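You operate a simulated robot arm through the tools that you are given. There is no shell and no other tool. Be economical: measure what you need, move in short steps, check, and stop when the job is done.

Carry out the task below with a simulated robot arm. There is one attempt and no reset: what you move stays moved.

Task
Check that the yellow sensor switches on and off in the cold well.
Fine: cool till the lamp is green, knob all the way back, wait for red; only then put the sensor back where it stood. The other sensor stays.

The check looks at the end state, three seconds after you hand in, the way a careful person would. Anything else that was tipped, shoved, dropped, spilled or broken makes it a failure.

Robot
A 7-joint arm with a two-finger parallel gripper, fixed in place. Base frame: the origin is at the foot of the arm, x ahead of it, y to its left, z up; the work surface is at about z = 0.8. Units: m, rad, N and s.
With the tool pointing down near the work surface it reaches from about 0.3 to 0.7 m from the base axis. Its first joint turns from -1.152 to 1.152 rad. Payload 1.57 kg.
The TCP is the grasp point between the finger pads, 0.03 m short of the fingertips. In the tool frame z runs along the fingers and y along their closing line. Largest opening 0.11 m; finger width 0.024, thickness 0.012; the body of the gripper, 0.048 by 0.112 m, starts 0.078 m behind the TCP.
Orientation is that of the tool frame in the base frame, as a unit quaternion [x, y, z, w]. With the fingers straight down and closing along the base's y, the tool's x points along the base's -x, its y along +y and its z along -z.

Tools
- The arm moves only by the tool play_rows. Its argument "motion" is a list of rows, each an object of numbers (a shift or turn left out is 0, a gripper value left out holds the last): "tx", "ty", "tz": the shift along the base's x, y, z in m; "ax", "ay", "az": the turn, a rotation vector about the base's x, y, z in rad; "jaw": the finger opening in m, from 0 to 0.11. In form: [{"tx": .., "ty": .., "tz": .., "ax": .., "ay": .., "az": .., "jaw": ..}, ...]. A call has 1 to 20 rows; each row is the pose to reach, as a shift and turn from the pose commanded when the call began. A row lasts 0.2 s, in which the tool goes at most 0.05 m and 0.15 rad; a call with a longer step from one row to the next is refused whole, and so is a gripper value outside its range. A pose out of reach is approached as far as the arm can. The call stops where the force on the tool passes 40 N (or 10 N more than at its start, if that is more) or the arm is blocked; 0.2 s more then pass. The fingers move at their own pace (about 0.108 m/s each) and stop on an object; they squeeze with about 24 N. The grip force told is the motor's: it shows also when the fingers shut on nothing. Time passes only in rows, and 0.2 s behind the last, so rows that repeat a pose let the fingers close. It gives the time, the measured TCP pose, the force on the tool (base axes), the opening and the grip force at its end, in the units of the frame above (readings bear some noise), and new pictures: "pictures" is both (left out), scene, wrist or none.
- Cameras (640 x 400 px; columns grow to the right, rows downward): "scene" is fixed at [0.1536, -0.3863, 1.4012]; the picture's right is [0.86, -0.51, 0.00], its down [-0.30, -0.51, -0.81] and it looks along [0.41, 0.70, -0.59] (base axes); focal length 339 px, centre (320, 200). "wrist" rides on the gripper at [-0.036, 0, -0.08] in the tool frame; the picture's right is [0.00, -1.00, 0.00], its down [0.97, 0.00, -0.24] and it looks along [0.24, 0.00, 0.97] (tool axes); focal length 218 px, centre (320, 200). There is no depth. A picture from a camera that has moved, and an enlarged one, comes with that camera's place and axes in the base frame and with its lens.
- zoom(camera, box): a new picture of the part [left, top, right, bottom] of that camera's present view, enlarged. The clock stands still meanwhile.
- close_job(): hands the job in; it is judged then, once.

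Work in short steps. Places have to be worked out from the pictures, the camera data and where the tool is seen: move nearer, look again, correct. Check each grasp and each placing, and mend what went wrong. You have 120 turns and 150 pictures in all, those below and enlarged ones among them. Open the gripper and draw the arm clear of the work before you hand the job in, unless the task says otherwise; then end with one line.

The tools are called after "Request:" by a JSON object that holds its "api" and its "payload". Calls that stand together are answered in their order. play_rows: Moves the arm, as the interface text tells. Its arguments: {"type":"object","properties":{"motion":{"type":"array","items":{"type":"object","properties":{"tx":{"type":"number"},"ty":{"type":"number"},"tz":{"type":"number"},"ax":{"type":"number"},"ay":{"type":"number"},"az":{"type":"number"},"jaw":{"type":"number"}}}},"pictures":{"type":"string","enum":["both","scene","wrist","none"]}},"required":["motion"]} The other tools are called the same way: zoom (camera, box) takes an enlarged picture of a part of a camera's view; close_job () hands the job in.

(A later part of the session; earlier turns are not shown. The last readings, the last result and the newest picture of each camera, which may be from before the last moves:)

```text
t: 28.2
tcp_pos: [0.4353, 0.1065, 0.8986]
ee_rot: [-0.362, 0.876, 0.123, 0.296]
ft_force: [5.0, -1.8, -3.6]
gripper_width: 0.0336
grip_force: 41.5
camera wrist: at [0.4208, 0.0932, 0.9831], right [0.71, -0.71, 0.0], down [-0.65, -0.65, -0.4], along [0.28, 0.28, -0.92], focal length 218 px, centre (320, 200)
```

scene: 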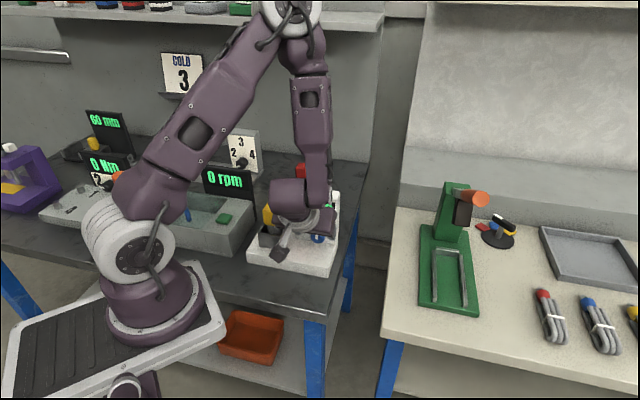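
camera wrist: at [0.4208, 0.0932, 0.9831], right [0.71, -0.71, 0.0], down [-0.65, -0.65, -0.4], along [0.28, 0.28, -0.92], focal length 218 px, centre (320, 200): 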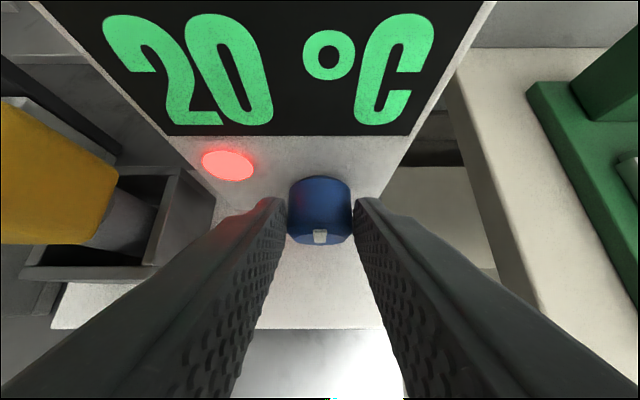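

Gripped at 33.6 mm. I'll try a small clockwise turn about the knob axis and watch the force, the pointer and the display.

Request:
{"api": "play_rows", "payload": {"motion": [{"ax": 0.0707, "ay": 0.0707, "tx": 0.0013, "ty": -0.0013, "tz": -0.0001}, {"ax": 0.1414, "ay": 0.1414, "tx": 0.0027, "ty": -0.0027, "tz": -0.0004}, {"ax": 0.2121, "ay": 0.2121, "tx": 0.004, "ty": -0.004, "tz": -0.0009}, {"ax": 0.2121, "ay": 0.2121, "tx": 0.004, "ty": -0.004, "tz": -0.0009}]}}

```text
t: 29.2
tcp_pos: [0.4408, 0.1023, 0.8969]
ee_rot: [-0.313, 0.884, 0.252, 0.238]
ft_force: [18.5, -4.4, -11.9]
gripper_width: 0.0337
grip_force: 41.5
camera wrist: at [0.4435, 0.0704, 0.9782], right [0.67, -0.68, -0.3], down [-0.73, -0.56, -0.38], along [0.09, 0.47, -0.88], focal length 218 px, centre (320, 200)
```

scene: 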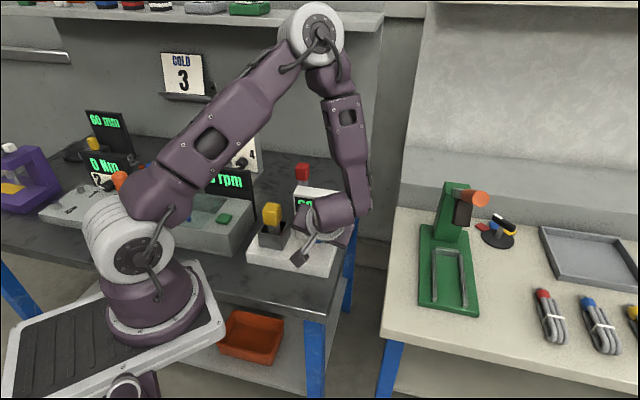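
wrist: 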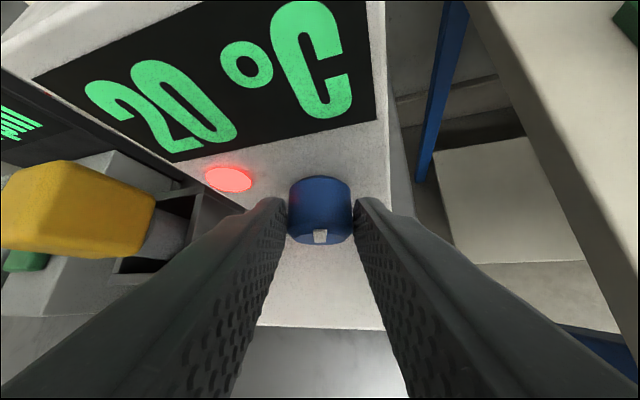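

The knob turns with the gripper: the pointer stays centred between the fingers while the panel rotates. The side force suggests a slightly longer lever arm, so I'll correct for that and continue to about 0.8 rad.

Request:
{"api": "play_rows", "payload": {"motion": [{"ax": 0.0707, "ay": 0.0707, "tx": 0.0026, "ty": -0.0026, "tz": -0.001}, {"ax": 0.1414, "ay": 0.1414, "tx": 0.0042, "ty": -0.0042, "tz": -0.002}, {"ax": 0.2121, "ay": 0.2121, "tx": 0.0057, "ty": -0.0057, "tz": -0.0033}, {"ax": 0.2828, "ay": 0.2828, "tx": 0.007, "ty": -0.007, "tz": -0.0047}, {"ax": 0.3535, "ay": 0.3535, "tx": 0.0082, "ty": -0.0082, "tz": -0.0064}, {"ax": 0.3535, "ay": 0.3535, "tx": 0.0082, "ty": -0.0082, "tz": -0.0064}]}}

```text
t: 30.6
tcp_pos: [0.4466, 0.0953, 0.8917]
ee_rot: [-0.219, 0.853, 0.456, 0.13]
ft_force: [-0.6, 6.9, 4.3]
gripper_width: 0.0335
grip_force: 41.6
camera wrist: at [0.4763, 0.0374, 0.9497], right [0.49, -0.49, -0.72], down [-0.85, -0.45, -0.28], along [-0.19, 0.75, -0.64], focal length 218 px, centre (320, 200)
```

scene: 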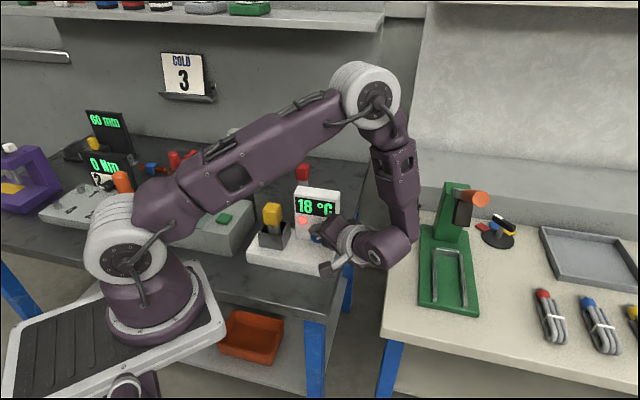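
wrist: 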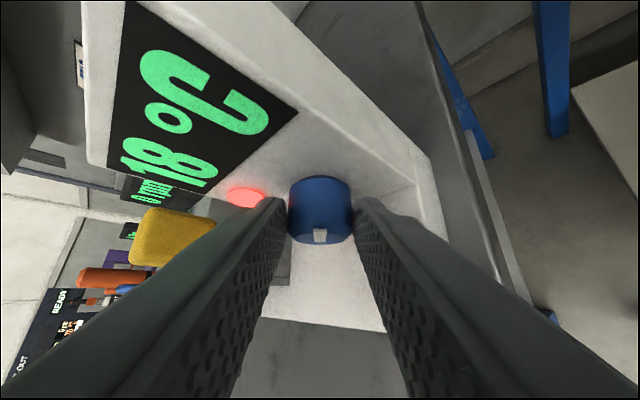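

It is cooling: 18 °C with the knob at about 0.8 rad clockwise. I'll hold here and watch.

Request:
{"api": "play_rows", "payload": {"motion": [{}, {}, {}, {}, {}, {}, {}, {}, {}, {}], "pictures": "scene"}}

```text
t: 32.8
tcp_pos: [0.4476, 0.0938, 0.8922]
ee_rot: [-0.218, 0.853, 0.455, 0.132]
ft_force: [-10.8, 18.8, 12.2]
gripper_width: 0.0334
grip_force: 41.4
```

scene: 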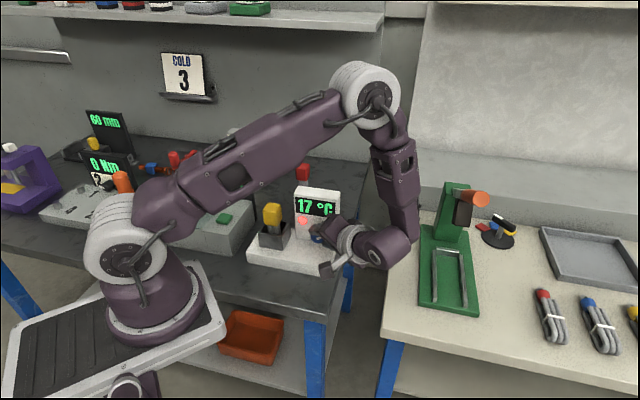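

17 °C and falling slowly; the side force has grown. I'll ease the tool about 1.5 mm back to relieve it and wait to see if it settles.

Request:
{"api": "play_rows", "payload": {"motion": [{"tx": -0.0006, "ty": 0.0006, "tz": 0.0005}, {"tx": -0.0012, "ty": 0.0012, "tz": 0.001}, {"tx": -0.0012, "ty": 0.0012, "tz": 0.001}, {"tx": -0.0012, "ty": 0.0012, "tz": 0.001}, {"tx": -0.0012, "ty": 0.0012, "tz": 0.001}, {"tx": -0.0012, "ty": 0.0012, "tz": 0.001}, {"tx": -0.0012, "ty": 0.0012, "tz": 0.001}, {"tx": -0.0012, "ty": 0.0012, "tz": 0.001}, {"tx": -0.0012, "ty": 0.0012, "tz": 0.001}, {"tx": -0.0012, "ty": 0.0012, "tz": 0.001}, {"tx": -0.0012, "ty": 0.0012, "tz": 0.001}, {"tx": -0.0012, "ty": 0.0012, "tz": 0.001}], "pictures": "wrist"}}

```text
t: 35.4
tcp_pos: [0.4465, 0.0949, 0.8927]
ee_rot: [-0.218, 0.854, 0.454, 0.132]
ft_force: [15.2, -4.6, 20.4]
gripper_width: 0.0335
grip_force: 41.9
camera wrist: at [0.4758, 0.0375, 0.9499], right [0.49, -0.49, -0.72], down [-0.85, -0.45, -0.28], along [-0.18, 0.75, -0.64], focal length 218 px, centre (320, 200)
```

wrist: 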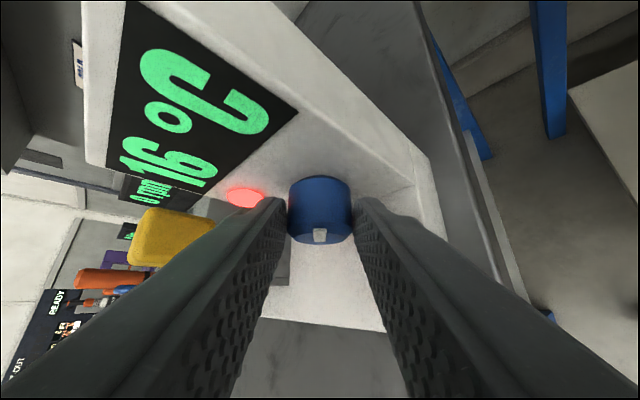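

16 °C and slowing, so I'll turn further, to about 1.2 rad.

Request:
{"api": "play_rows", "payload": {"motion": [{"ax": 0.0707, "ay": 0.0707, "tx": 0.001, "ty": -0.001, "tz": -0.0015}, {"ax": 0.1414, "ay": 0.1414, "tx": 0.0019, "ty": -0.0019, "tz": -0.0031}, {"ax": 0.2121, "ay": 0.2121, "tx": 0.0027, "ty": -0.0027, "tz": -0.0048}, {"ax": 0.2828, "ay": 0.2828, "tx": 0.0033, "ty": -0.0033, "tz": -0.0067}, {"ax": 0.2828, "ay": 0.2828, "tx": 0.0033, "ty": -0.0033, "tz": -0.0067}]}}

```text
t: 36.6
tcp_pos: [0.4504, 0.0912, 0.8847]
ee_rot: [-0.131, 0.792, 0.595, 0.039]
ft_force: [22.6, -8.9, -13.3]
gripper_width: 0.0335
grip_force: 41.0
camera wrist: at [0.4921, 0.021, 0.9136], right [0.25, -0.26, -0.93], down [-0.91, -0.38, -0.14], along [-0.32, 0.89, -0.33], focal length 218 px, centre (320, 200)
```

scene: 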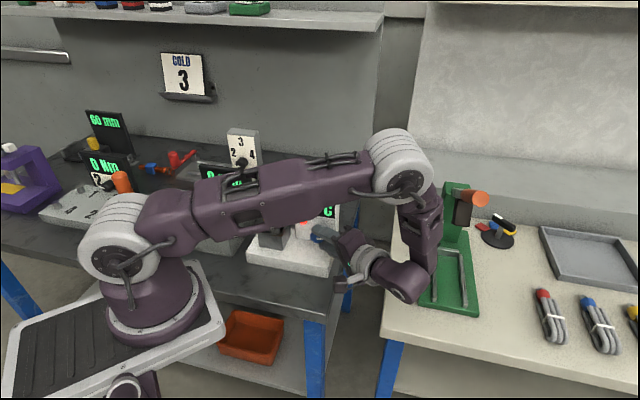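
wrist: 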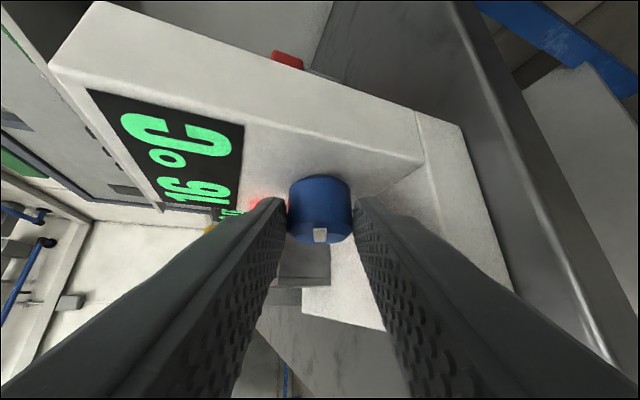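

Now at 1.2 rad with the pointer still following. I'll relieve a little force and wait.

Request:
{"api": "play_rows", "payload": {"motion": [{"tx": 0.0006, "ty": -0.0006, "tz": -0.0004}, {"tx": 0.0008, "ty": -0.0008, "tz": -0.0006}, {"tx": 0.0008, "ty": -0.0008, "tz": -0.0006}, {"tx": 0.0008, "ty": -0.0008, "tz": -0.0006}, {"tx": 0.0008, "ty": -0.0008, "tz": -0.0006}, {"tx": 0.0008, "ty": -0.0008, "tz": -0.0006}, {"tx": 0.0008, "ty": -0.0008, "tz": -0.0006}, {"tx": 0.0008, "ty": -0.0008, "tz": -0.0006}, {"tx": 0.0008, "ty": -0.0008, "tz": -0.0006}, {"tx": 0.0008, "ty": -0.0008, "tz": -0.0006}, {"tx": 0.0008, "ty": -0.0008, "tz": -0.0006}, {"tx": 0.0008, "ty": -0.0008, "tz": -0.0006}, {"tx": 0.0008, "ty": -0.0008, "tz": -0.0006}, {"tx": 0.0008, "ty": -0.0008, "tz": -0.0006}, {"tx": 0.0008, "ty": -0.0008, "tz": -0.0006}], "pictures": "wrist"}}

```text
t: 39.8
tcp_pos: [0.4511, 0.0911, 0.885]
ee_rot: [-0.132, 0.792, 0.595, 0.038]
ft_force: [-11.3, 7.2, -27.3]
gripper_width: 0.0334
grip_force: 41.7
camera wrist: at [0.4929, 0.0203, 0.9139], right [0.26, -0.26, -0.93], down [-0.91, -0.39, -0.14], along [-0.32, 0.89, -0.33], focal length 218 px, centre (320, 200)
```

wrist: 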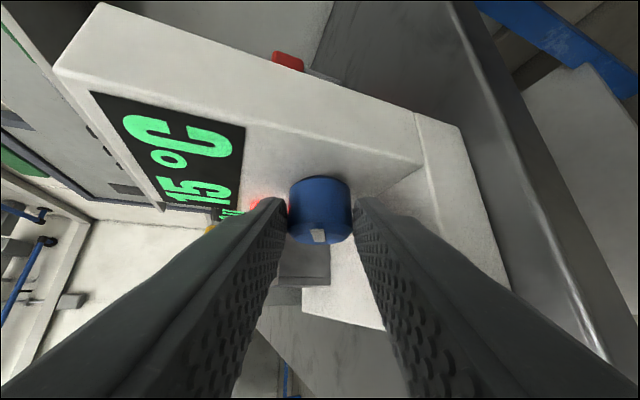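

15 °C. I'll wait 4 s more to see the rate.

Request:
{"api": "play_rows", "payload": {"motion": [{}, {}, {}, {}, {}, {}, {}, {}, {}, {}, {}, {}, {}, {}, {}, {}, {}, {}, {}, {}], "pictures": "wrist"}}

```text
t: 44.0
tcp_pos: [0.4512, 0.0899, 0.884]
ee_rot: [-0.132, 0.792, 0.595, 0.039]
ft_force: [-6.8, -4.5, -24.4]
gripper_width: 0.0333
grip_force: 41.6
camera wrist: at [0.493, 0.0203, 0.914], right [0.26, -0.26, -0.93], down [-0.91, -0.39, -0.14], along [-0.32, 0.89, -0.33], focal length 218 px, centre (320, 200)
```

wrist: 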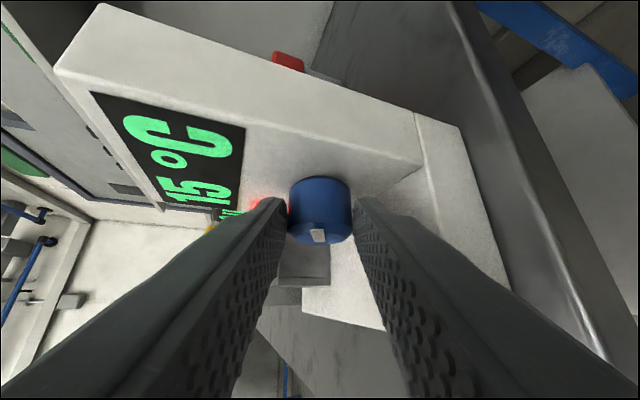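

It settles around 15 °C at 1.2 rad, so temperature follows the knob angle and I need to ratchet. I'll open slightly around the cylindrical knob, swing back about its axis to −0.3 rad, and see whether the knob holds.

Request:
{"api": "play_rows", "payload": {"motion": [{"jaw": 0.048}, {"jaw": 0.048}, {"ax": -0.0965, "ay": -0.0965, "tx": -0.001, "ty": 0.001, "tz": 0.003}, {"ax": -0.1929, "ay": -0.1929, "tx": -0.0023, "ty": 0.0023, "tz": 0.0057}, {"ax": -0.2894, "ay": -0.2894, "tx": -0.0037, "ty": 0.0037, "tz": 0.0082}, {"ax": -0.3858, "ay": -0.3858, "tx": -0.0055, "ty": 0.0055, "tz": 0.0104}, {"ax": -0.4823, "ay": -0.4823, "tx": -0.0074, "ty": 0.0074, "tz": 0.0122}, {"ax": -0.5787, "ay": -0.5787, "tx": -0.0095, "ty": 0.0095, "tz": 0.0136}, {"ax": -0.6752, "ay": -0.6752, "tx": -0.0117, "ty": 0.0117, "tz": 0.0146}, {"ax": -0.7716, "ay": -0.7716, "tx": -0.014, "ty": 0.014, "tz": 0.0152}, {"ax": -0.8681, "ay": -0.8681, "tx": -0.0163, "ty": 0.0163, "tz": 0.0153}, {"ax": -0.9645, "ay": -0.9645, "tx": -0.0186, "ty": 0.0186, "tz": 0.015}, {"ax": -1.061, "ay": -1.061, "tx": -0.0209, "ty": 0.0209, "tz": 0.0142}, {"ax": -1.061, "ay": -1.061, "tx": -0.0209, "ty": 0.0209, "tz": 0.0142}]}}

```text
t: 46.8
tcp_pos: [0.4382, 0.1162, 0.8991]
ee_rot: [-0.401, 0.848, 0.024, 0.347]
ft_force: [-8.6, -4.7, 7.8]
gripper_width: 0.0468
grip_force: 0.0
out of reach, approached as far as the arm can: row 13
stopped in row 13: the force on the tool passed its limit (the readings are from after the stop); the commanded pose is now the measured one
camera wrist: at [0.4078, 0.1145, 0.9808], right [0.7, -0.68, 0.24], down [-0.56, -0.72, -0.41], along [0.45, 0.15, -0.88], focal length 218 px, centre (320, 200)
```

scene: 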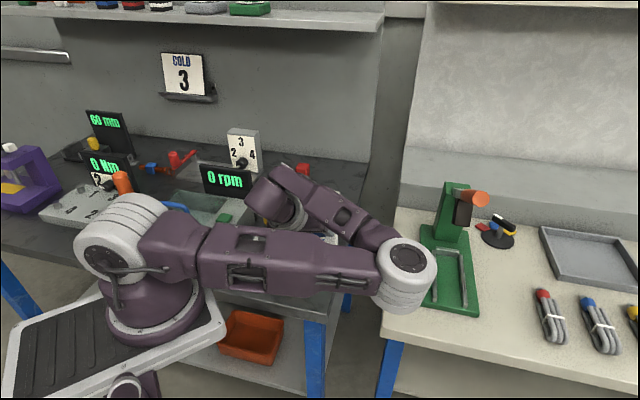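
wrist: 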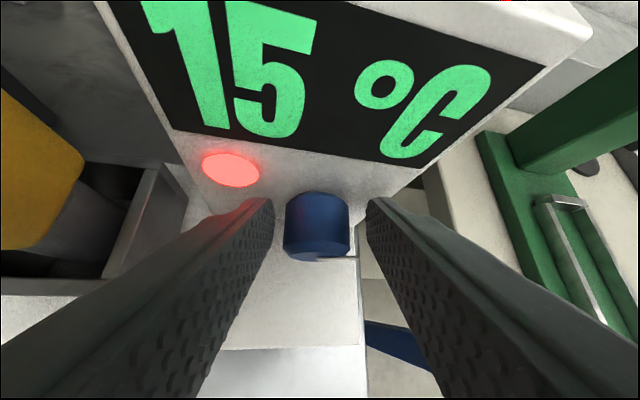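

The knob held its angle (15 °C still), but the arm's elbow has sagged off to the right and it ran into a limit. I'll back off along the tool axis and upward to recover a good arm posture.

Request:
{"api": "play_rows", "payload": {"motion": [{"tx": -0.01, "ty": -0.008, "tz": 0.012, "jaw": 0.06}, {"tx": -0.02, "ty": -0.014, "tz": 0.025}, {"tx": -0.03, "ty": -0.02, "tz": 0.04}, {"tx": -0.03, "ty": -0.02, "tz": 0.07}, {"tx": -0.03, "ty": -0.02, "tz": 0.1}, {"tx": -0.03, "ty": -0.02, "tz": 0.13}, {"tx": -0.03, "ty": -0.02, "tz": 0.16}, {"tx": -0.03, "ty": -0.02, "tz": 0.19}]}}

```text
t: 48.6
tcp_pos: [0.4083, 0.0961, 1.0895]
ee_rot: [-0.4, 0.848, 0.023, 0.346]
ft_force: [0.2, 0.3, -0.2]
gripper_width: 0.06
grip_force: 0.0
out of reach, approached as far as the arm can: row 1, 2, 3, 4, 5
camera wrist: at [0.3776, 0.0943, 1.1711], right [0.69, -0.68, 0.24], down [-0.56, -0.72, -0.41], along [0.45, 0.15, -0.88], focal length 218 px, centre (320, 200)
```

scene: 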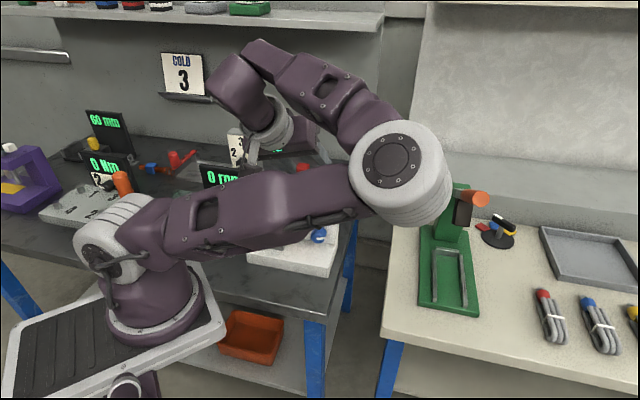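
wrist: 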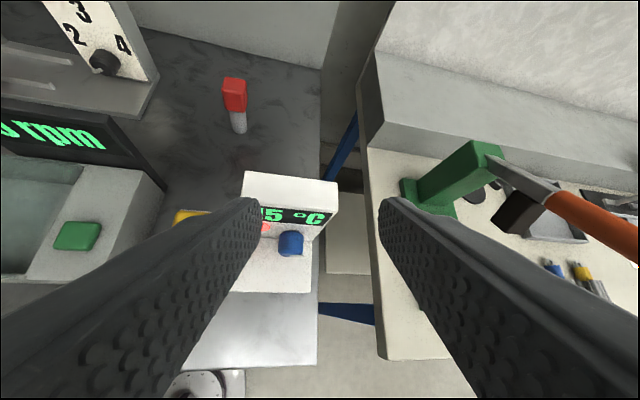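

The elbow is still swung out to the right. I'll rotate the tool back to the original downward orientation at height and see how the arm settles.

Request:
{"api": "play_rows", "payload": {"motion": [{"ax": -0.006, "ay": 0.091, "az": -0.105, "tz": 0.01}, {"ax": -0.012, "ay": 0.182, "az": -0.211, "tz": 0.02}, {"ax": -0.018, "ay": 0.274, "az": -0.316, "tz": 0.03}, {"ax": -0.024, "ay": 0.365, "az": -0.422, "tz": 0.04}, {"ax": -0.03, "ay": 0.456, "az": -0.527, "tz": 0.05}, {"ax": -0.036, "ay": 0.547, "az": -0.633, "tz": 0.06}, {"ax": -0.042, "ay": 0.639, "az": -0.738, "tz": 0.06}, {"ax": -0.0485, "ay": 0.73, "az": -0.844, "tz": 0.06}, {"ax": -0.0485, "ay": 0.73, "az": -0.844, "tz": 0.06}], "pictures": "scene"}}

```text
t: 50.6
tcp_pos: [0.4088, 0.0948, 1.1485]
ee_rot: [0.001, 1.0, 0.0, -0.001]
ft_force: [-0.1, 0.0, 0.0]
gripper_width: 0.0599
grip_force: 0.1
```

scene: 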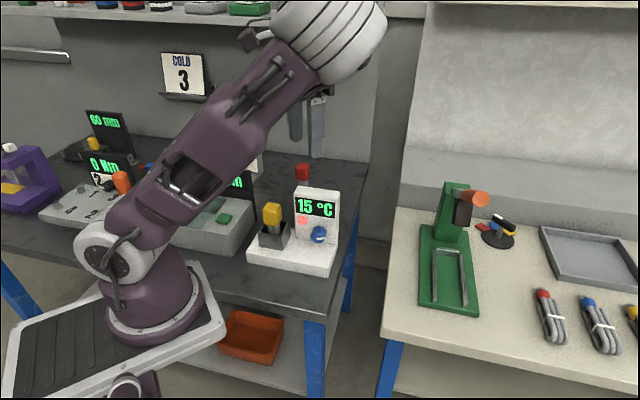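

The posture has largely recovered. I'll zoom to see the knob angle and the temperature.

Request:
{"api": "zoom", "payload": {"camera": "scene", "box": [250, 180, 350, 280]}}

```text
4.00 times, centred on (300, 230) of scene
camera zoom: at [0.1536, -0.3863, 1.4011], right [0.86, -0.51, 0.0], down [-0.3, -0.51, -0.81], along [0.41, 0.7, -0.59], focal length 1357 px, centre (400, 80)
```

zoom: 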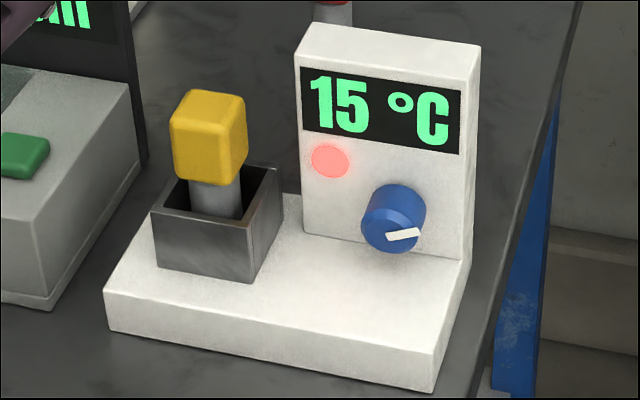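

The pointer is at about 3 o'clock with 15 °C reached, so the full swing will need about three more similar turns. I'll approach again, this time with the tool rolled −0.4 rad about the knob axis to gain travel, and stop short to check.

Request:
{"api": "play_rows", "payload": {"motion": [{"ax": -0.0141, "ay": -0.0957, "az": 0.1093, "tx": -0.004}, {"ax": -0.0282, "ay": -0.1915, "az": 0.2186, "tx": -0.008}, {"ax": -0.0424, "ay": -0.2872, "az": 0.328, "tx": -0.012}, {"ax": -0.0565, "ay": -0.383, "az": 0.4373, "tx": -0.016}, {"ax": -0.0706, "ay": -0.4787, "az": 0.5466, "tx": -0.02}, {"ax": -0.0847, "ay": -0.5745, "az": 0.656, "tx": -0.024}, {"ax": -0.0989, "ay": -0.67, "az": 0.7653, "tx": -0.028}, {"ax": -0.113, "ay": -0.766, "az": 0.8746, "tx": -0.0314}, {"ax": -0.113, "ay": -0.766, "az": 0.8746, "tx": -0.0314, "tz": -0.04}, {"ax": -0.113, "ay": -0.766, "az": 0.8746, "tx": -0.0314, "tz": -0.08}, {"ax": -0.113, "ay": -0.766, "az": 0.8746, "tx": -0.0314, "tz": -0.12}, {"ax": -0.113, "ay": -0.766, "az": 0.8746, "tx": -0.0314, "tz": -0.16}, {"ax": -0.113, "ay": -0.766, "az": 0.8746, "tx": -0.0314, "tz": -0.194}, {"ax": -0.113, "ay": -0.766, "az": 0.8746, "tx": -0.0314, "tz": -0.194}]}}

```text
t: 53.5
tcp_pos: [0.4373, 0.1183, 0.989]
ee_rot: [-0.416, 0.833, -0.055, 0.361]
ft_force: [-29.0, -20.4, 29.0]
gripper_width: 0.0543
grip_force: 0.0
out of reach, approached as far as the arm can: row 10, 11, 12, 13, 14
stopped in row 14: the force on the tool passed its limit (the readings are from after the stop); the commanded pose is now the measured one
camera wrist: at [0.3987, 0.1279, 1.0657], right [0.65, -0.65, 0.39], down [-0.54, -0.76, -0.36], along [0.53, 0.03, -0.85], focal length 218 px, centre (320, 200)
```

scene: 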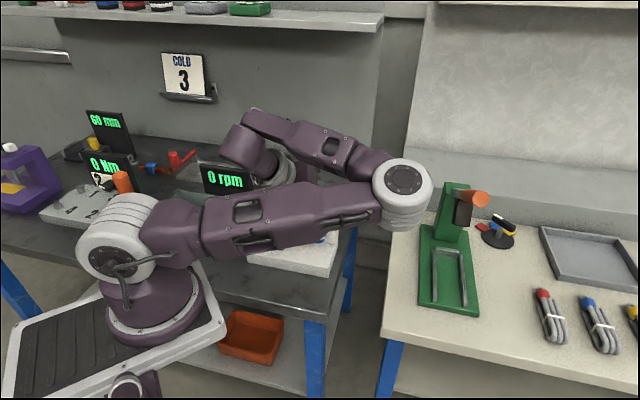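
wrist: 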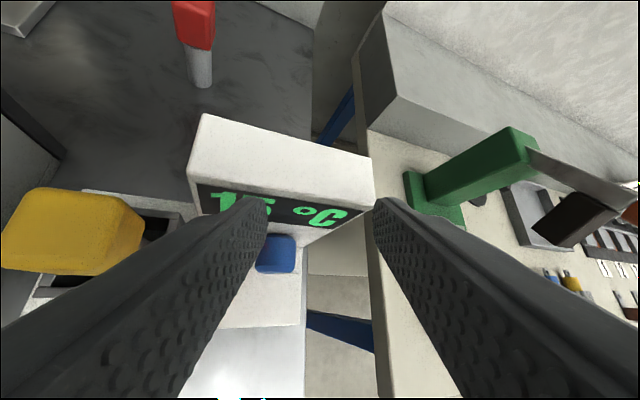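

The −0.4 rad roll is joint-limited: the arm fell short and a finger touched the housing's top edge. I'll back up and away at once.

Request:
{"api": "play_rows", "payload": {"motion": [{"tx": -0.01, "ty": -0.01, "tz": 0.02}, {"tx": -0.02, "ty": -0.02, "tz": 0.05}, {"tx": -0.02, "ty": -0.02, "tz": 0.08}, {"tx": -0.02, "ty": -0.02, "tz": 0.11}, {"tx": -0.02, "ty": -0.02, "tz": 0.13}], "pictures": "wrist"}}

```text
t: 54.7
tcp_pos: [0.4187, 0.0996, 1.1176]
ee_rot: [-0.415, 0.833, -0.053, 0.362]
ft_force: [-0.1, -0.2, 0.0]
gripper_width: 0.0597
grip_force: 0.0
out of reach, approached as far as the arm can: row 1
camera wrist: at [0.3808, 0.1085, 1.1957], right [0.65, -0.65, 0.39], down [-0.54, -0.76, -0.36], along [0.53, 0.03, -0.85], focal length 218 px, centre (320, 200)
```

wrist: 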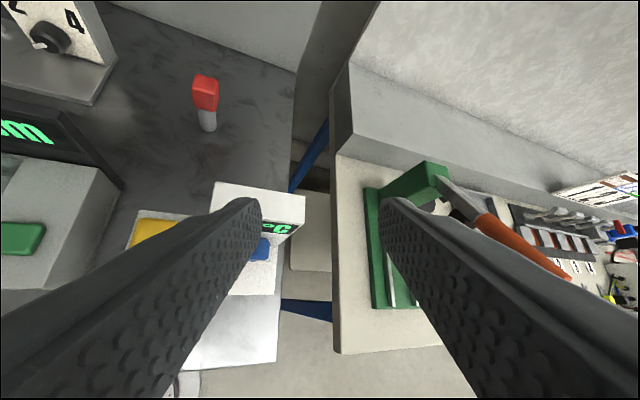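

Clear again. I'll bring the tool back to vertical, then test a 180°-flipped grip (same closing line), which may be far from this joint limit.

Request:
{"api": "play_rows", "payload": {"motion": [{"ax": 0.014, "ay": 0.0959, "az": -0.1099, "tz": 0.01}, {"ax": 0.028, "ay": 0.1918, "az": -0.2198, "tz": 0.02}, {"ax": 0.042, "ay": 0.2876, "az": -0.3296, "tz": 0.03}, {"ax": 0.056, "ay": 0.3835, "az": -0.4395, "tz": 0.03}, {"ax": 0.07, "ay": 0.4794, "az": -0.5494, "tz": 0.03}, {"ax": 0.084, "ay": 0.5753, "az": -0.6593, "tz": 0.03}, {"ax": 0.098, "ay": 0.6711, "az": -0.7691, "tz": 0.03}, {"ax": 0.112, "ay": 0.767, "az": -0.879, "tz": 0.03}, {"ax": 0.112, "ay": 0.767, "az": -0.879, "tz": 0.03}], "pictures": "none"}}

Request:
{"api": "play_rows", "payload": {"motion": [{"az": -0.14}, {"az": -0.28}, {"az": -0.42}, {"az": -0.56}, {"az": -0.7}, {"az": -0.84}, {"az": -0.98}, {"az": -1.12}, {"az": -1.26}, {"az": -1.4}, {"az": -1.54}, {"az": -1.68}, {"az": -1.82}, {"az": -1.96}, {"az": -2.1}, {"az": -2.24}, {"az": -2.356}, {"az": -2.356}]}}

```text
t: 56.7
tcp_pos: [0.4192, 0.1004, 1.1469]
ee_rot: [0.0, 1.0, 0.0, -0.001]
ft_force: [0.3, -1.0, 0.4]
gripper_width: 0.0599
grip_force: 0.2
```

```text
t: 60.5
tcp_pos: [0.4179, 0.0999, 1.1474]
ee_rot: [0.924, 0.383, 0.001, -0.001]
ft_force: [-0.2, -0.4, -0.6]
gripper_width: 0.0599
grip_force: 0.0
camera wrist: at [0.392, 0.0743, 1.2259], right [-0.71, 0.71, 0.0], down [0.69, 0.69, 0.24], along [0.17, 0.17, -0.97], focal length 218 px, centre (320, 200)
```

scene: 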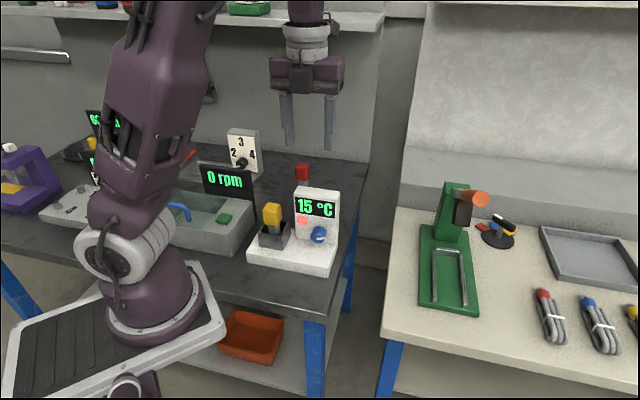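
wrist: 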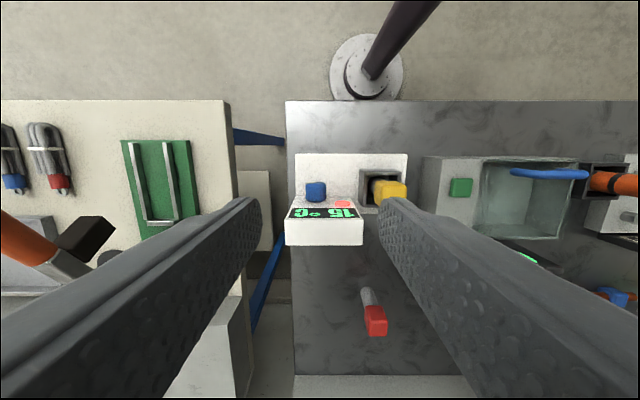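

The flipped orientation is reached with no limit, the elbow is up, and everything is still in place. I'll pitch forward and roll −0.4 rad, then descend to the pre-grasp 8 cm short of the knob.

Request:
{"api": "play_rows", "payload": {"motion": [{"ax": 0.0301, "ay": -0.1211, "az": 0.0217, "tx": -0.007}, {"ax": 0.0602, "ay": -0.2421, "az": 0.0433, "tx": -0.014}, {"ax": 0.0903, "ay": -0.3632, "az": 0.065, "tx": -0.021}, {"ax": 0.1203, "ay": -0.4843, "az": 0.0866, "tx": -0.028}, {"ax": 0.1504, "ay": -0.6053, "az": 0.1083, "tx": -0.035}, {"ax": 0.1805, "ay": -0.7264, "az": 0.1299, "tx": -0.0416, "ty": -0.0036}, {"ax": 0.1805, "ay": -0.7264, "az": 0.1299, "tx": -0.0416, "ty": -0.0036, "tz": -0.04}, {"ax": 0.1805, "ay": -0.7264, "az": 0.1299, "tx": -0.0416, "ty": -0.0036, "tz": -0.08}, {"ax": 0.1805, "ay": -0.7264, "az": 0.1299, "tx": -0.0416, "ty": -0.0036, "tz": -0.1}, {"ax": 0.1805, "ay": -0.7264, "az": 0.1299, "tx": -0.0416, "ty": -0.0036, "tz": -0.1}]}}

```text
t: 62.7
tcp_pos: [0.3969, 0.1062, 1.0685]
ee_rot: [0.833, 0.415, 0.362, 0.054]
ft_force: [0.7, 0.6, -1.0]
gripper_width: 0.0602
grip_force: 0.0
out of reach, approached as far as the arm can: row 8, 9, 10
camera wrist: at [0.3307, 0.0617, 1.106], right [-0.65, 0.65, -0.39], down [0.23, 0.66, 0.72], along [0.72, 0.38, -0.58], focal length 218 px, centre (320, 200)
```

scene: 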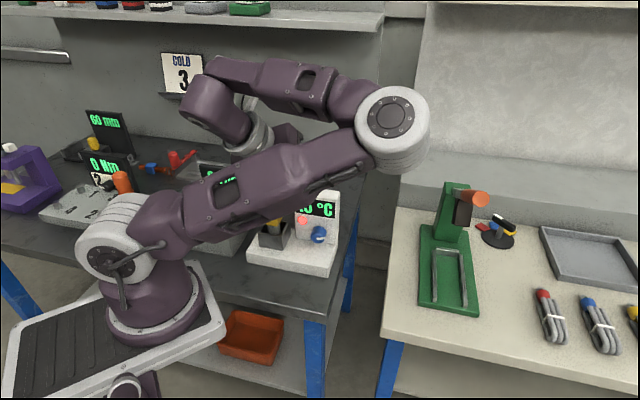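
wrist: 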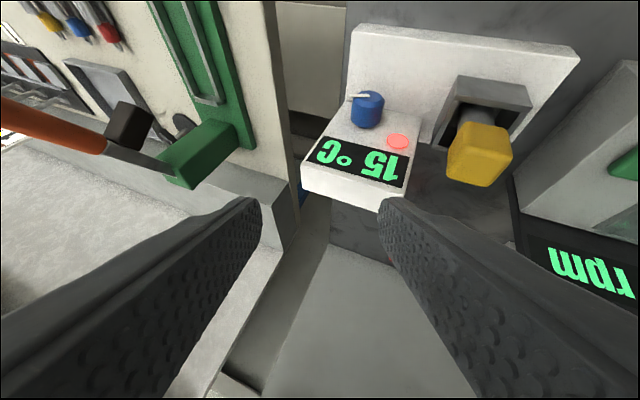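

The limit is the wrist folding too near the base with that much pitch. In the flipped pose the camera is on the robot's side, so a smaller pitch (0.3 rad) clears the housing. I'll reduce the pitch at height and read the pose.

Request:
{"api": "play_rows", "payload": {"motion": [{"tz": 0.02}, {"ax": -0.076, "ay": 0.076, "az": -0.045, "tz": 0.04}, {"ax": -0.152, "ay": 0.152, "az": -0.09, "tz": 0.05}, {"ax": -0.228, "ay": 0.228, "az": -0.136, "tz": 0.05}, {"ax": -0.228, "ay": 0.228, "az": -0.136, "tz": 0.05}]}}

```text
t: 63.9
tcp_pos: [0.397, 0.1045, 1.1196]
ee_rot: [0.883, 0.4, 0.211, 0.125]
ft_force: [0.1, 0.3, 0.2]
gripper_width: 0.0599
grip_force: 0.1
camera wrist: at [0.3371, 0.0824, 1.1787], right [-0.65, 0.65, -0.39], down [0.46, 0.75, 0.48], along [0.6, 0.13, -0.79], focal length 218 px, centre (320, 200)
```

scene: 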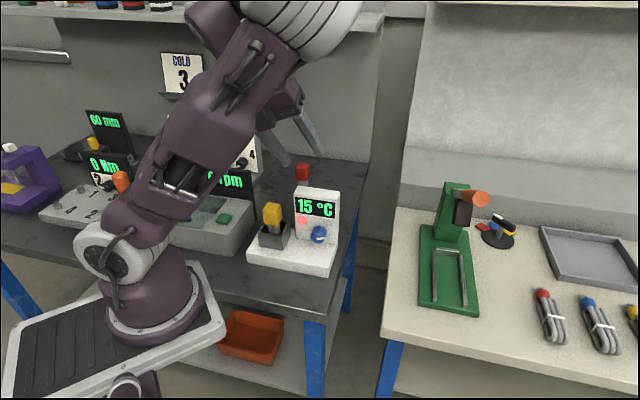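
wrist: 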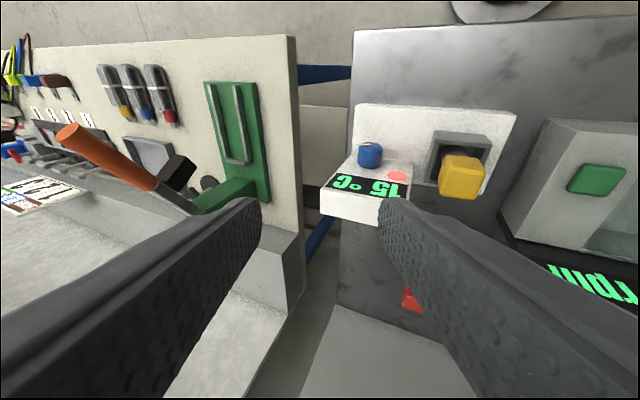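

Good posture and no limit. Descending to the pre-grasp, 7 cm short of the knob.

Request:
{"api": "play_rows", "payload": {"motion": [{"tx": 0.001, "ty": 0.004, "tz": -0.035}, {"tx": 0.002, "ty": 0.008, "tz": -0.075}, {"tx": 0.004, "ty": 0.013, "tz": -0.115}, {"tx": 0.0054, "ty": 0.0175, "tz": -0.15}, {"tx": 0.0054, "ty": 0.0175, "tz": -0.164}, {"tx": 0.0054, "ty": 0.0175, "tz": -0.164}]}}

```text
t: 65.3
tcp_pos: [0.4028, 0.1237, 0.9542]
ee_rot: [0.884, 0.399, 0.211, 0.125]
ft_force: [0.9, 0.0, 0.0]
gripper_width: 0.0601
grip_force: 0.0
camera wrist: at [0.3432, 0.1006, 1.0136], right [-0.65, 0.65, -0.39], down [0.46, 0.75, 0.48], along [0.6, 0.13, -0.79], focal length 218 px, centre (320, 200)
```

scene: 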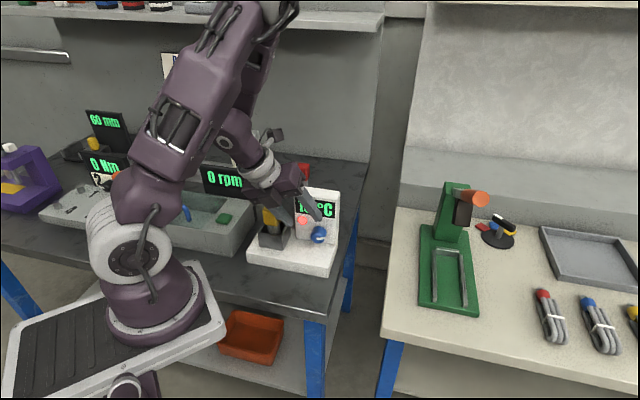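
wrist: 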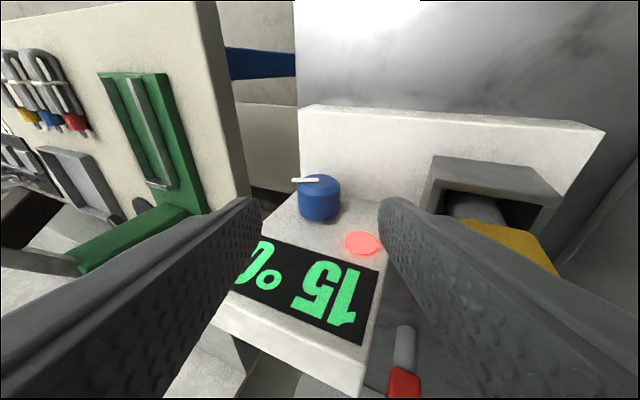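

Very good view: the knob is centred, and its pointer shows 1.2 rad of turn. I'll advance onto the knob and close.

Request:
{"api": "play_rows", "payload": {"motion": [{"tx": 0.011, "ty": -0.0018, "tz": -0.02}, {"tx": 0.022, "ty": -0.0037, "tz": -0.04}, {"tx": 0.0326, "ty": -0.0055, "tz": -0.0601}, {"tx": 0.0326, "ty": -0.0055, "tz": -0.0601}, {"tx": 0.0326, "ty": -0.0055, "tz": -0.0601, "jaw": 0.02}, {"tx": 0.0326, "ty": -0.0055, "tz": -0.0601, "jaw": 0.02}, {"tx": 0.0326, "ty": -0.0055, "tz": -0.0601, "jaw": 0.02}], "pictures": "wrist"}}

```text
t: 66.9
tcp_pos: [0.435, 0.1174, 0.8932]
ee_rot: [0.884, 0.399, 0.21, 0.125]
ft_force: [-1.4, 6.8, -14.7]
gripper_width: 0.0332
grip_force: 41.1
camera wrist: at [0.3758, 0.0951, 0.9531], right [-0.65, 0.65, -0.39], down [0.46, 0.75, 0.48], along [0.6, 0.13, -0.79], focal length 218 px, centre (320, 200)
```

wrist: 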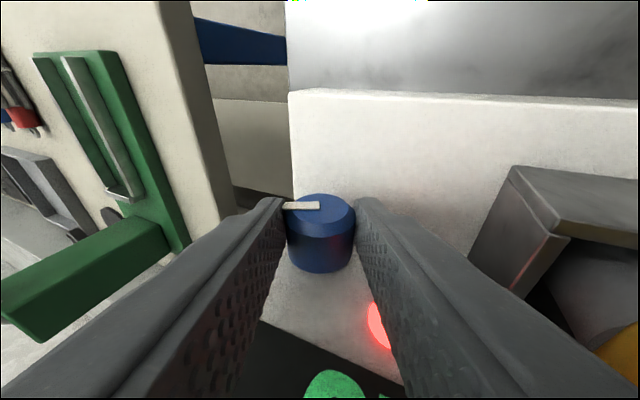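

Gripped. Turning clockwise from −0.4 to +1.1 rad about the knob axis.

Request:
{"api": "play_rows", "payload": {"motion": [{"ax": 0.0965, "ay": 0.0965, "tx": 0.0019, "ty": -0.0019, "tz": 0.0009}, {"ax": 0.1929, "ay": 0.1929, "tx": 0.0039, "ty": -0.0039, "tz": 0.0015}, {"ax": 0.2894, "ay": 0.2894, "tx": 0.0059, "ty": -0.0059, "tz": 0.0017}, {"ax": 0.3858, "ay": 0.3858, "tx": 0.0079, "ty": -0.0079, "tz": 0.0014}, {"ax": 0.4823, "ay": 0.4823, "tx": 0.0099, "ty": -0.0099, "tz": 0.0008}, {"ax": 0.5787, "ay": 0.5787, "tx": 0.0118, "ty": -0.0118, "tz": -0.0002}, {"ax": 0.6752, "ay": 0.6752, "tx": 0.0136, "ty": -0.0136, "tz": -0.0015}, {"ax": 0.7716, "ay": 0.7716, "tx": 0.0153, "ty": -0.0153, "tz": -0.0032}, {"ax": 0.8681, "ay": 0.8681, "tx": 0.0167, "ty": -0.0167, "tz": -0.0051}, {"ax": 0.9645, "ay": 0.9645, "tx": 0.018, "ty": -0.018, "tz": -0.0074}, {"ax": 1.061, "ay": 1.061, "tx": 0.019, "ty": -0.019, "tz": -0.0098}, {"ax": 1.061, "ay": 1.061, "tx": 0.019, "ty": -0.019, "tz": -0.0098}]}}

```text
t: 69.5
tcp_pos: [0.4535, 0.0991, 0.8842]
ee_rot: [0.808, 0.251, -0.08, -0.527]
ft_force: [-12.3, 17.2, -15.8]
gripper_width: 0.0329
grip_force: 41.3
camera wrist: at [0.454, 0.016, 0.9136], right [-0.32, 0.32, 0.89], down [0.93, 0.28, 0.23], along [-0.17, 0.91, -0.39], focal length 218 px, centre (320, 200)
```

scene: 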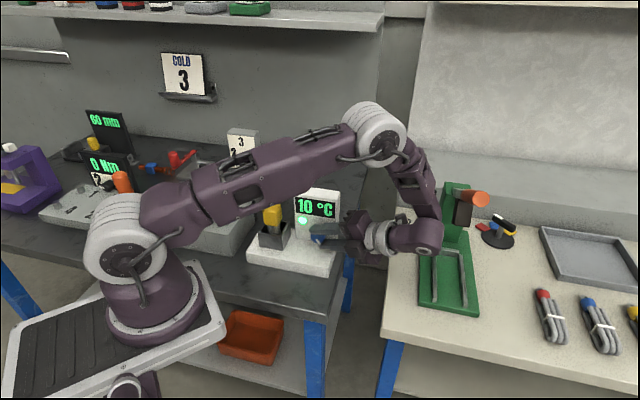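
wrist: 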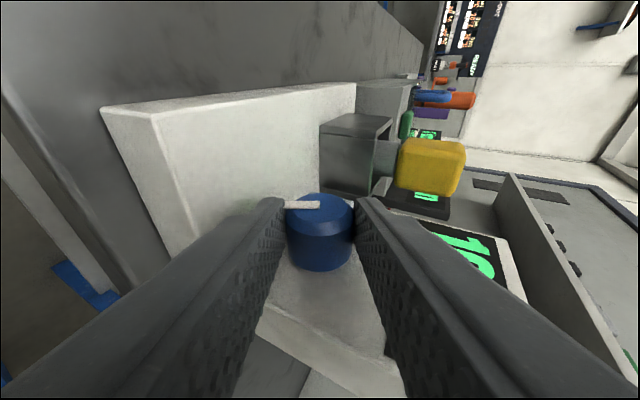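

The lamp appears green at 10 °C. I'll confirm with a zoom.

Request:
{"api": "zoom", "payload": {"camera": "scene", "box": [250, 180, 350, 280]}}

```text
4.00 times, centred on (300, 230) of scene
camera zoom: at [0.1535, -0.3859, 1.4013], right [0.86, -0.51, 0.0], down [-0.3, -0.51, -0.81], along [0.41, 0.7, -0.59], focal length 1357 px, centre (400, 80)
```

zoom: 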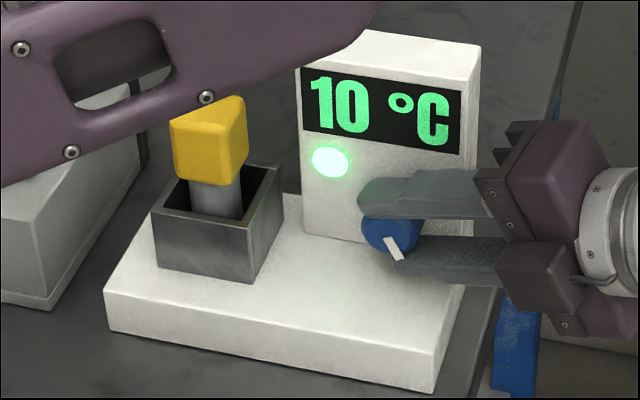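

Confirmed green. Now I'll turn the knob back counter-clockwise with the same grip, from 1.1 to −0.4 rad.

Request:
{"api": "play_rows", "payload": {"motion": [{"ax": -0.0965, "ay": -0.0965, "tx": -0.001, "ty": 0.001, "tz": 0.0024}, {"ax": -0.1929, "ay": -0.1929, "tx": -0.0023, "ty": 0.0023, "tz": 0.0047}, {"ax": -0.2894, "ay": -0.2894, "tx": -0.0037, "ty": 0.0037, "tz": 0.0066}, {"ax": -0.3858, "ay": -0.3858, "tx": -0.0054, "ty": 0.0054, "tz": 0.0083}, {"ax": -0.4823, "ay": -0.4823, "tx": -0.0072, "ty": 0.0072, "tz": 0.0096}, {"ax": -0.5787, "ay": -0.5787, "tx": -0.0091, "ty": 0.0091, "tz": 0.0106}, {"ax": -0.6752, "ay": -0.6752, "tx": -0.0111, "ty": 0.0111, "tz": 0.0112}, {"ax": -0.7716, "ay": -0.7716, "tx": -0.0131, "ty": 0.0131, "tz": 0.0115}, {"ax": -0.8681, "ay": -0.8681, "tx": -0.0151, "ty": 0.0151, "tz": 0.0113}, {"ax": -0.9645, "ay": -0.9645, "tx": -0.0171, "ty": 0.0171, "tz": 0.0107}, {"ax": -1.061, "ay": -1.061, "tx": -0.019, "ty": 0.019, "tz": 0.0098}, {"ax": -1.061, "ay": -1.061, "tx": -0.019, "ty": 0.019, "tz": 0.0098}]}}

```text
t: 72.1
tcp_pos: [0.4352, 0.1188, 0.8942]
ee_rot: [0.883, 0.399, 0.212, 0.122]
ft_force: [-10.6, 18.2, -4.5]
gripper_width: 0.0328
grip_force: 41.2
camera wrist: at [0.3755, 0.0954, 0.9545], right [-0.65, 0.65, -0.39], down [0.46, 0.75, 0.48], along [0.6, 0.14, -0.79], focal length 218 px, centre (320, 200)
```

scene: 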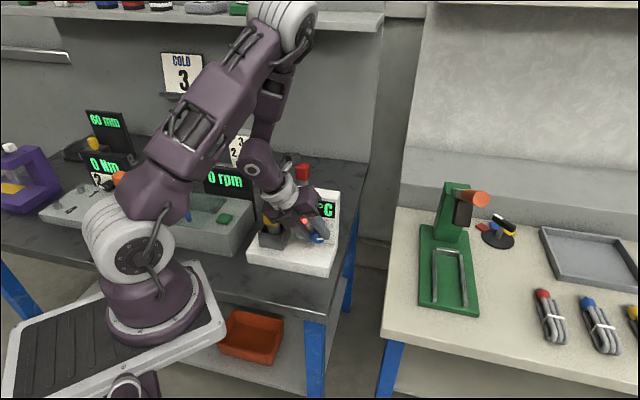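
wrist: 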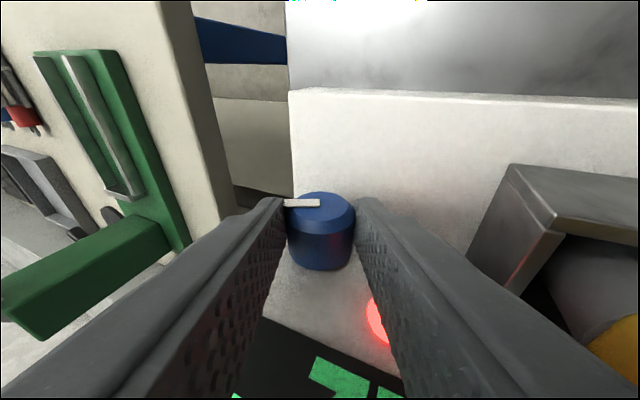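

Back by 1.5 rad, and the lamp has already turned red. About 1.2 rad remains, so I'll open slightly, swing to +0.96 rad around the knob, and regrip.

Request:
{"api": "play_rows", "payload": {"motion": [{"jaw": 0.046}, {"jaw": 0.046}, {"ax": 0.0965, "ay": 0.0965, "tx": 0.0019, "ty": -0.0019, "tz": 0.0009}, {"ax": 0.1929, "ay": 0.1929, "tx": 0.0039, "ty": -0.0039, "tz": 0.0015}, {"ax": 0.2894, "ay": 0.2894, "tx": 0.0059, "ty": -0.0059, "tz": 0.0017}, {"ax": 0.3858, "ay": 0.3858, "tx": 0.0079, "ty": -0.0079, "tz": 0.0014}, {"ax": 0.4823, "ay": 0.4823, "tx": 0.0099, "ty": -0.0099, "tz": 0.0008}, {"ax": 0.5787, "ay": 0.5787, "tx": 0.0118, "ty": -0.0118, "tz": -0.0002}, {"ax": 0.6752, "ay": 0.6752, "tx": 0.0136, "ty": -0.0136, "tz": -0.0015}, {"ax": 0.7716, "ay": 0.7716, "tx": 0.0153, "ty": -0.0153, "tz": -0.0032}, {"ax": 0.8681, "ay": 0.8681, "tx": 0.0167, "ty": -0.0167, "tz": -0.0051}, {"ax": 0.9645, "ay": 0.9645, "tx": 0.018, "ty": -0.018, "tz": -0.0074}, {"ax": 0.9645, "ay": 0.9645, "tx": 0.018, "ty": -0.018, "tz": -0.0074}]}}

```text
t: 74.9
tcp_pos: [0.4535, 0.0982, 0.8862]
ee_rot: [0.837, 0.27, -0.052, -0.474]
ft_force: [0.6, 0.4, -0.4]
gripper_width: 0.046
grip_force: 0.1
camera wrist: at [0.4497, 0.0202, 0.9237], right [-0.4, 0.4, 0.82], down [0.91, 0.3, 0.3], along [-0.13, 0.86, -0.49], focal length 218 px, centre (320, 200)
```

scene: 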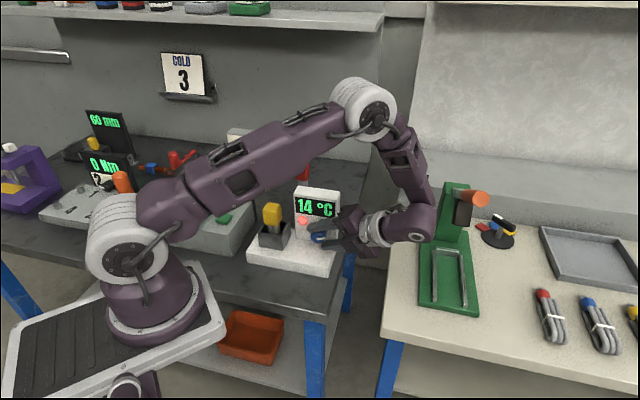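
wrist: 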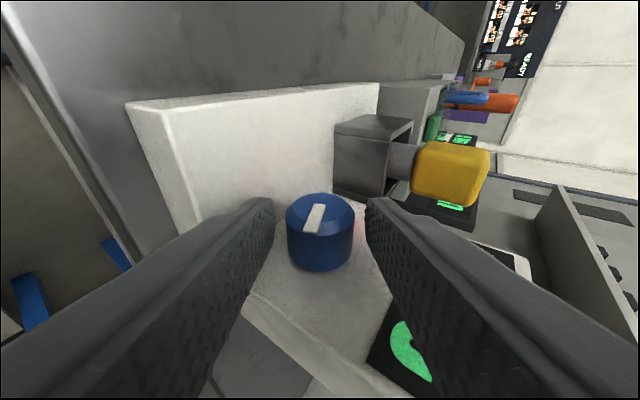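

Centred on the knob. I'll close and turn counter-clockwise toward the stop.

Request:
{"api": "play_rows", "payload": {"motion": [{"jaw": 0.02}, {"jaw": 0.02}, {"jaw": 0.02}, {"ax": -0.0965, "ay": -0.0965, "tx": -0.0013, "ty": 0.0013, "tz": 0.0023}, {"ax": -0.1929, "ay": -0.1929, "tx": -0.0027, "ty": 0.0027, "tz": 0.0042}, {"ax": -0.2894, "ay": -0.2894, "tx": -0.0044, "ty": 0.0044, "tz": 0.0059}, {"ax": -0.3858, "ay": -0.3858, "tx": -0.0062, "ty": 0.0062, "tz": 0.0072}, {"ax": -0.4823, "ay": -0.4823, "tx": -0.0081, "ty": 0.0081, "tz": 0.0082}, {"ax": -0.5787, "ay": -0.5787, "tx": -0.0101, "ty": 0.0101, "tz": 0.0088}, {"ax": -0.6752, "ay": -0.6752, "tx": -0.0121, "ty": 0.0121, "tz": 0.0091}, {"ax": -0.7716, "ay": -0.7716, "tx": -0.0141, "ty": 0.0141, "tz": 0.0089}, {"ax": -0.8681, "ay": -0.8681, "tx": -0.0161, "ty": 0.0161, "tz": 0.0083}, {"ax": -0.9645, "ay": -0.9645, "tx": -0.018, "ty": 0.018, "tz": 0.0074}, {"ax": -0.9645, "ay": -0.9645, "tx": -0.018, "ty": 0.018, "tz": 0.0074}]}}

```text
t: 77.9
tcp_pos: [0.4357, 0.119, 0.8936]
ee_rot: [0.883, 0.4, 0.211, 0.125]
ft_force: [-4.0, 7.6, -3.1]
gripper_width: 0.0336
grip_force: 41.5
camera wrist: at [0.3758, 0.0955, 0.9536], right [-0.65, 0.65, -0.39], down [0.46, 0.75, 0.48], along [0.6, 0.13, -0.79], focal length 218 px, centre (320, 200)
```

scene: 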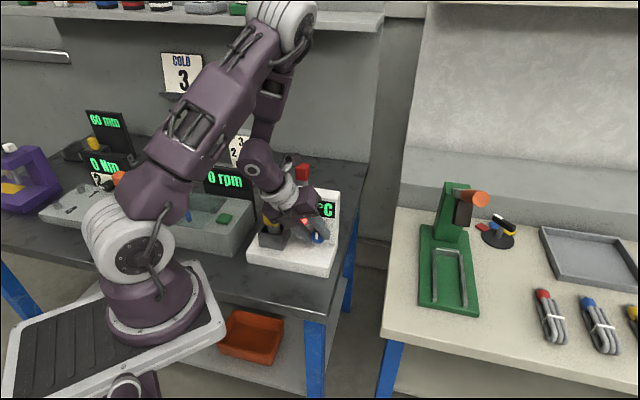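
wrist: 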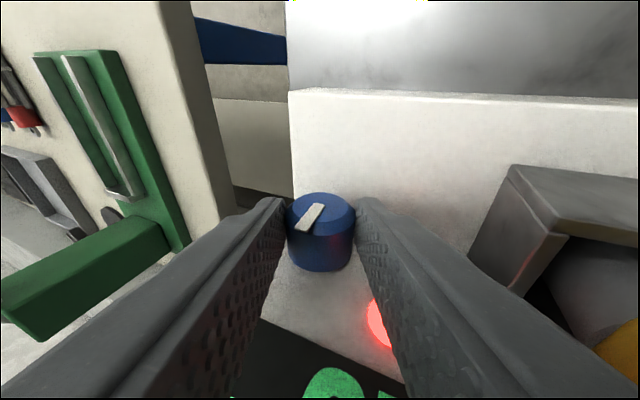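

The pointer seems to have slipped slightly relative to the fingers near the end, suggesting the stop. I'll push 0.2 rad further to make sure.

Request:
{"api": "play_rows", "payload": {"motion": [{"ax": -0.0707, "ay": -0.0707, "tx": -0.0013, "ty": 0.0013, "tz": -0.0009}, {"ax": -0.1414, "ay": -0.1414, "tx": -0.0026, "ty": 0.0026, "tz": -0.002}, {"ax": -0.1414, "ay": -0.1414, "tx": -0.0026, "ty": 0.0026, "tz": -0.002}], "pictures": "wrist"}}

```text
t: 78.4
tcp_pos: [0.4329, 0.1184, 0.8948]
ee_rot: [0.868, 0.402, 0.232, 0.175]
ft_force: [-13.6, -4.2, 51.5]
gripper_width: 0.0356
grip_force: 9.1
stopped in row 2: the force on the tool passed its limit (the readings are from after the stop); the commanded pose is now the measured one
camera wrist: at [0.3691, 0.1016, 0.9514], right [-0.62, 0.62, -0.49], down [0.42, 0.78, 0.45], along [0.67, 0.07, -0.74], focal length 218 px, centre (320, 200)
```

wrist: 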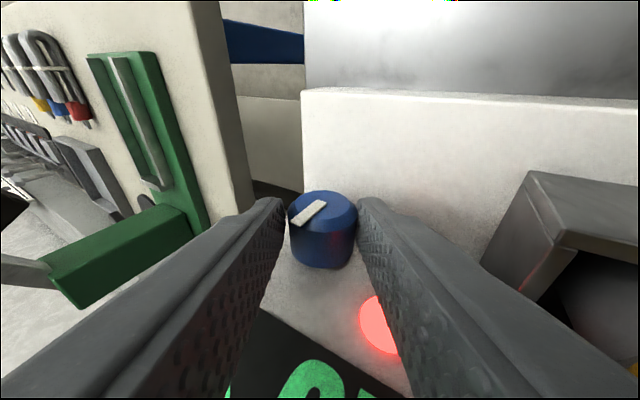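

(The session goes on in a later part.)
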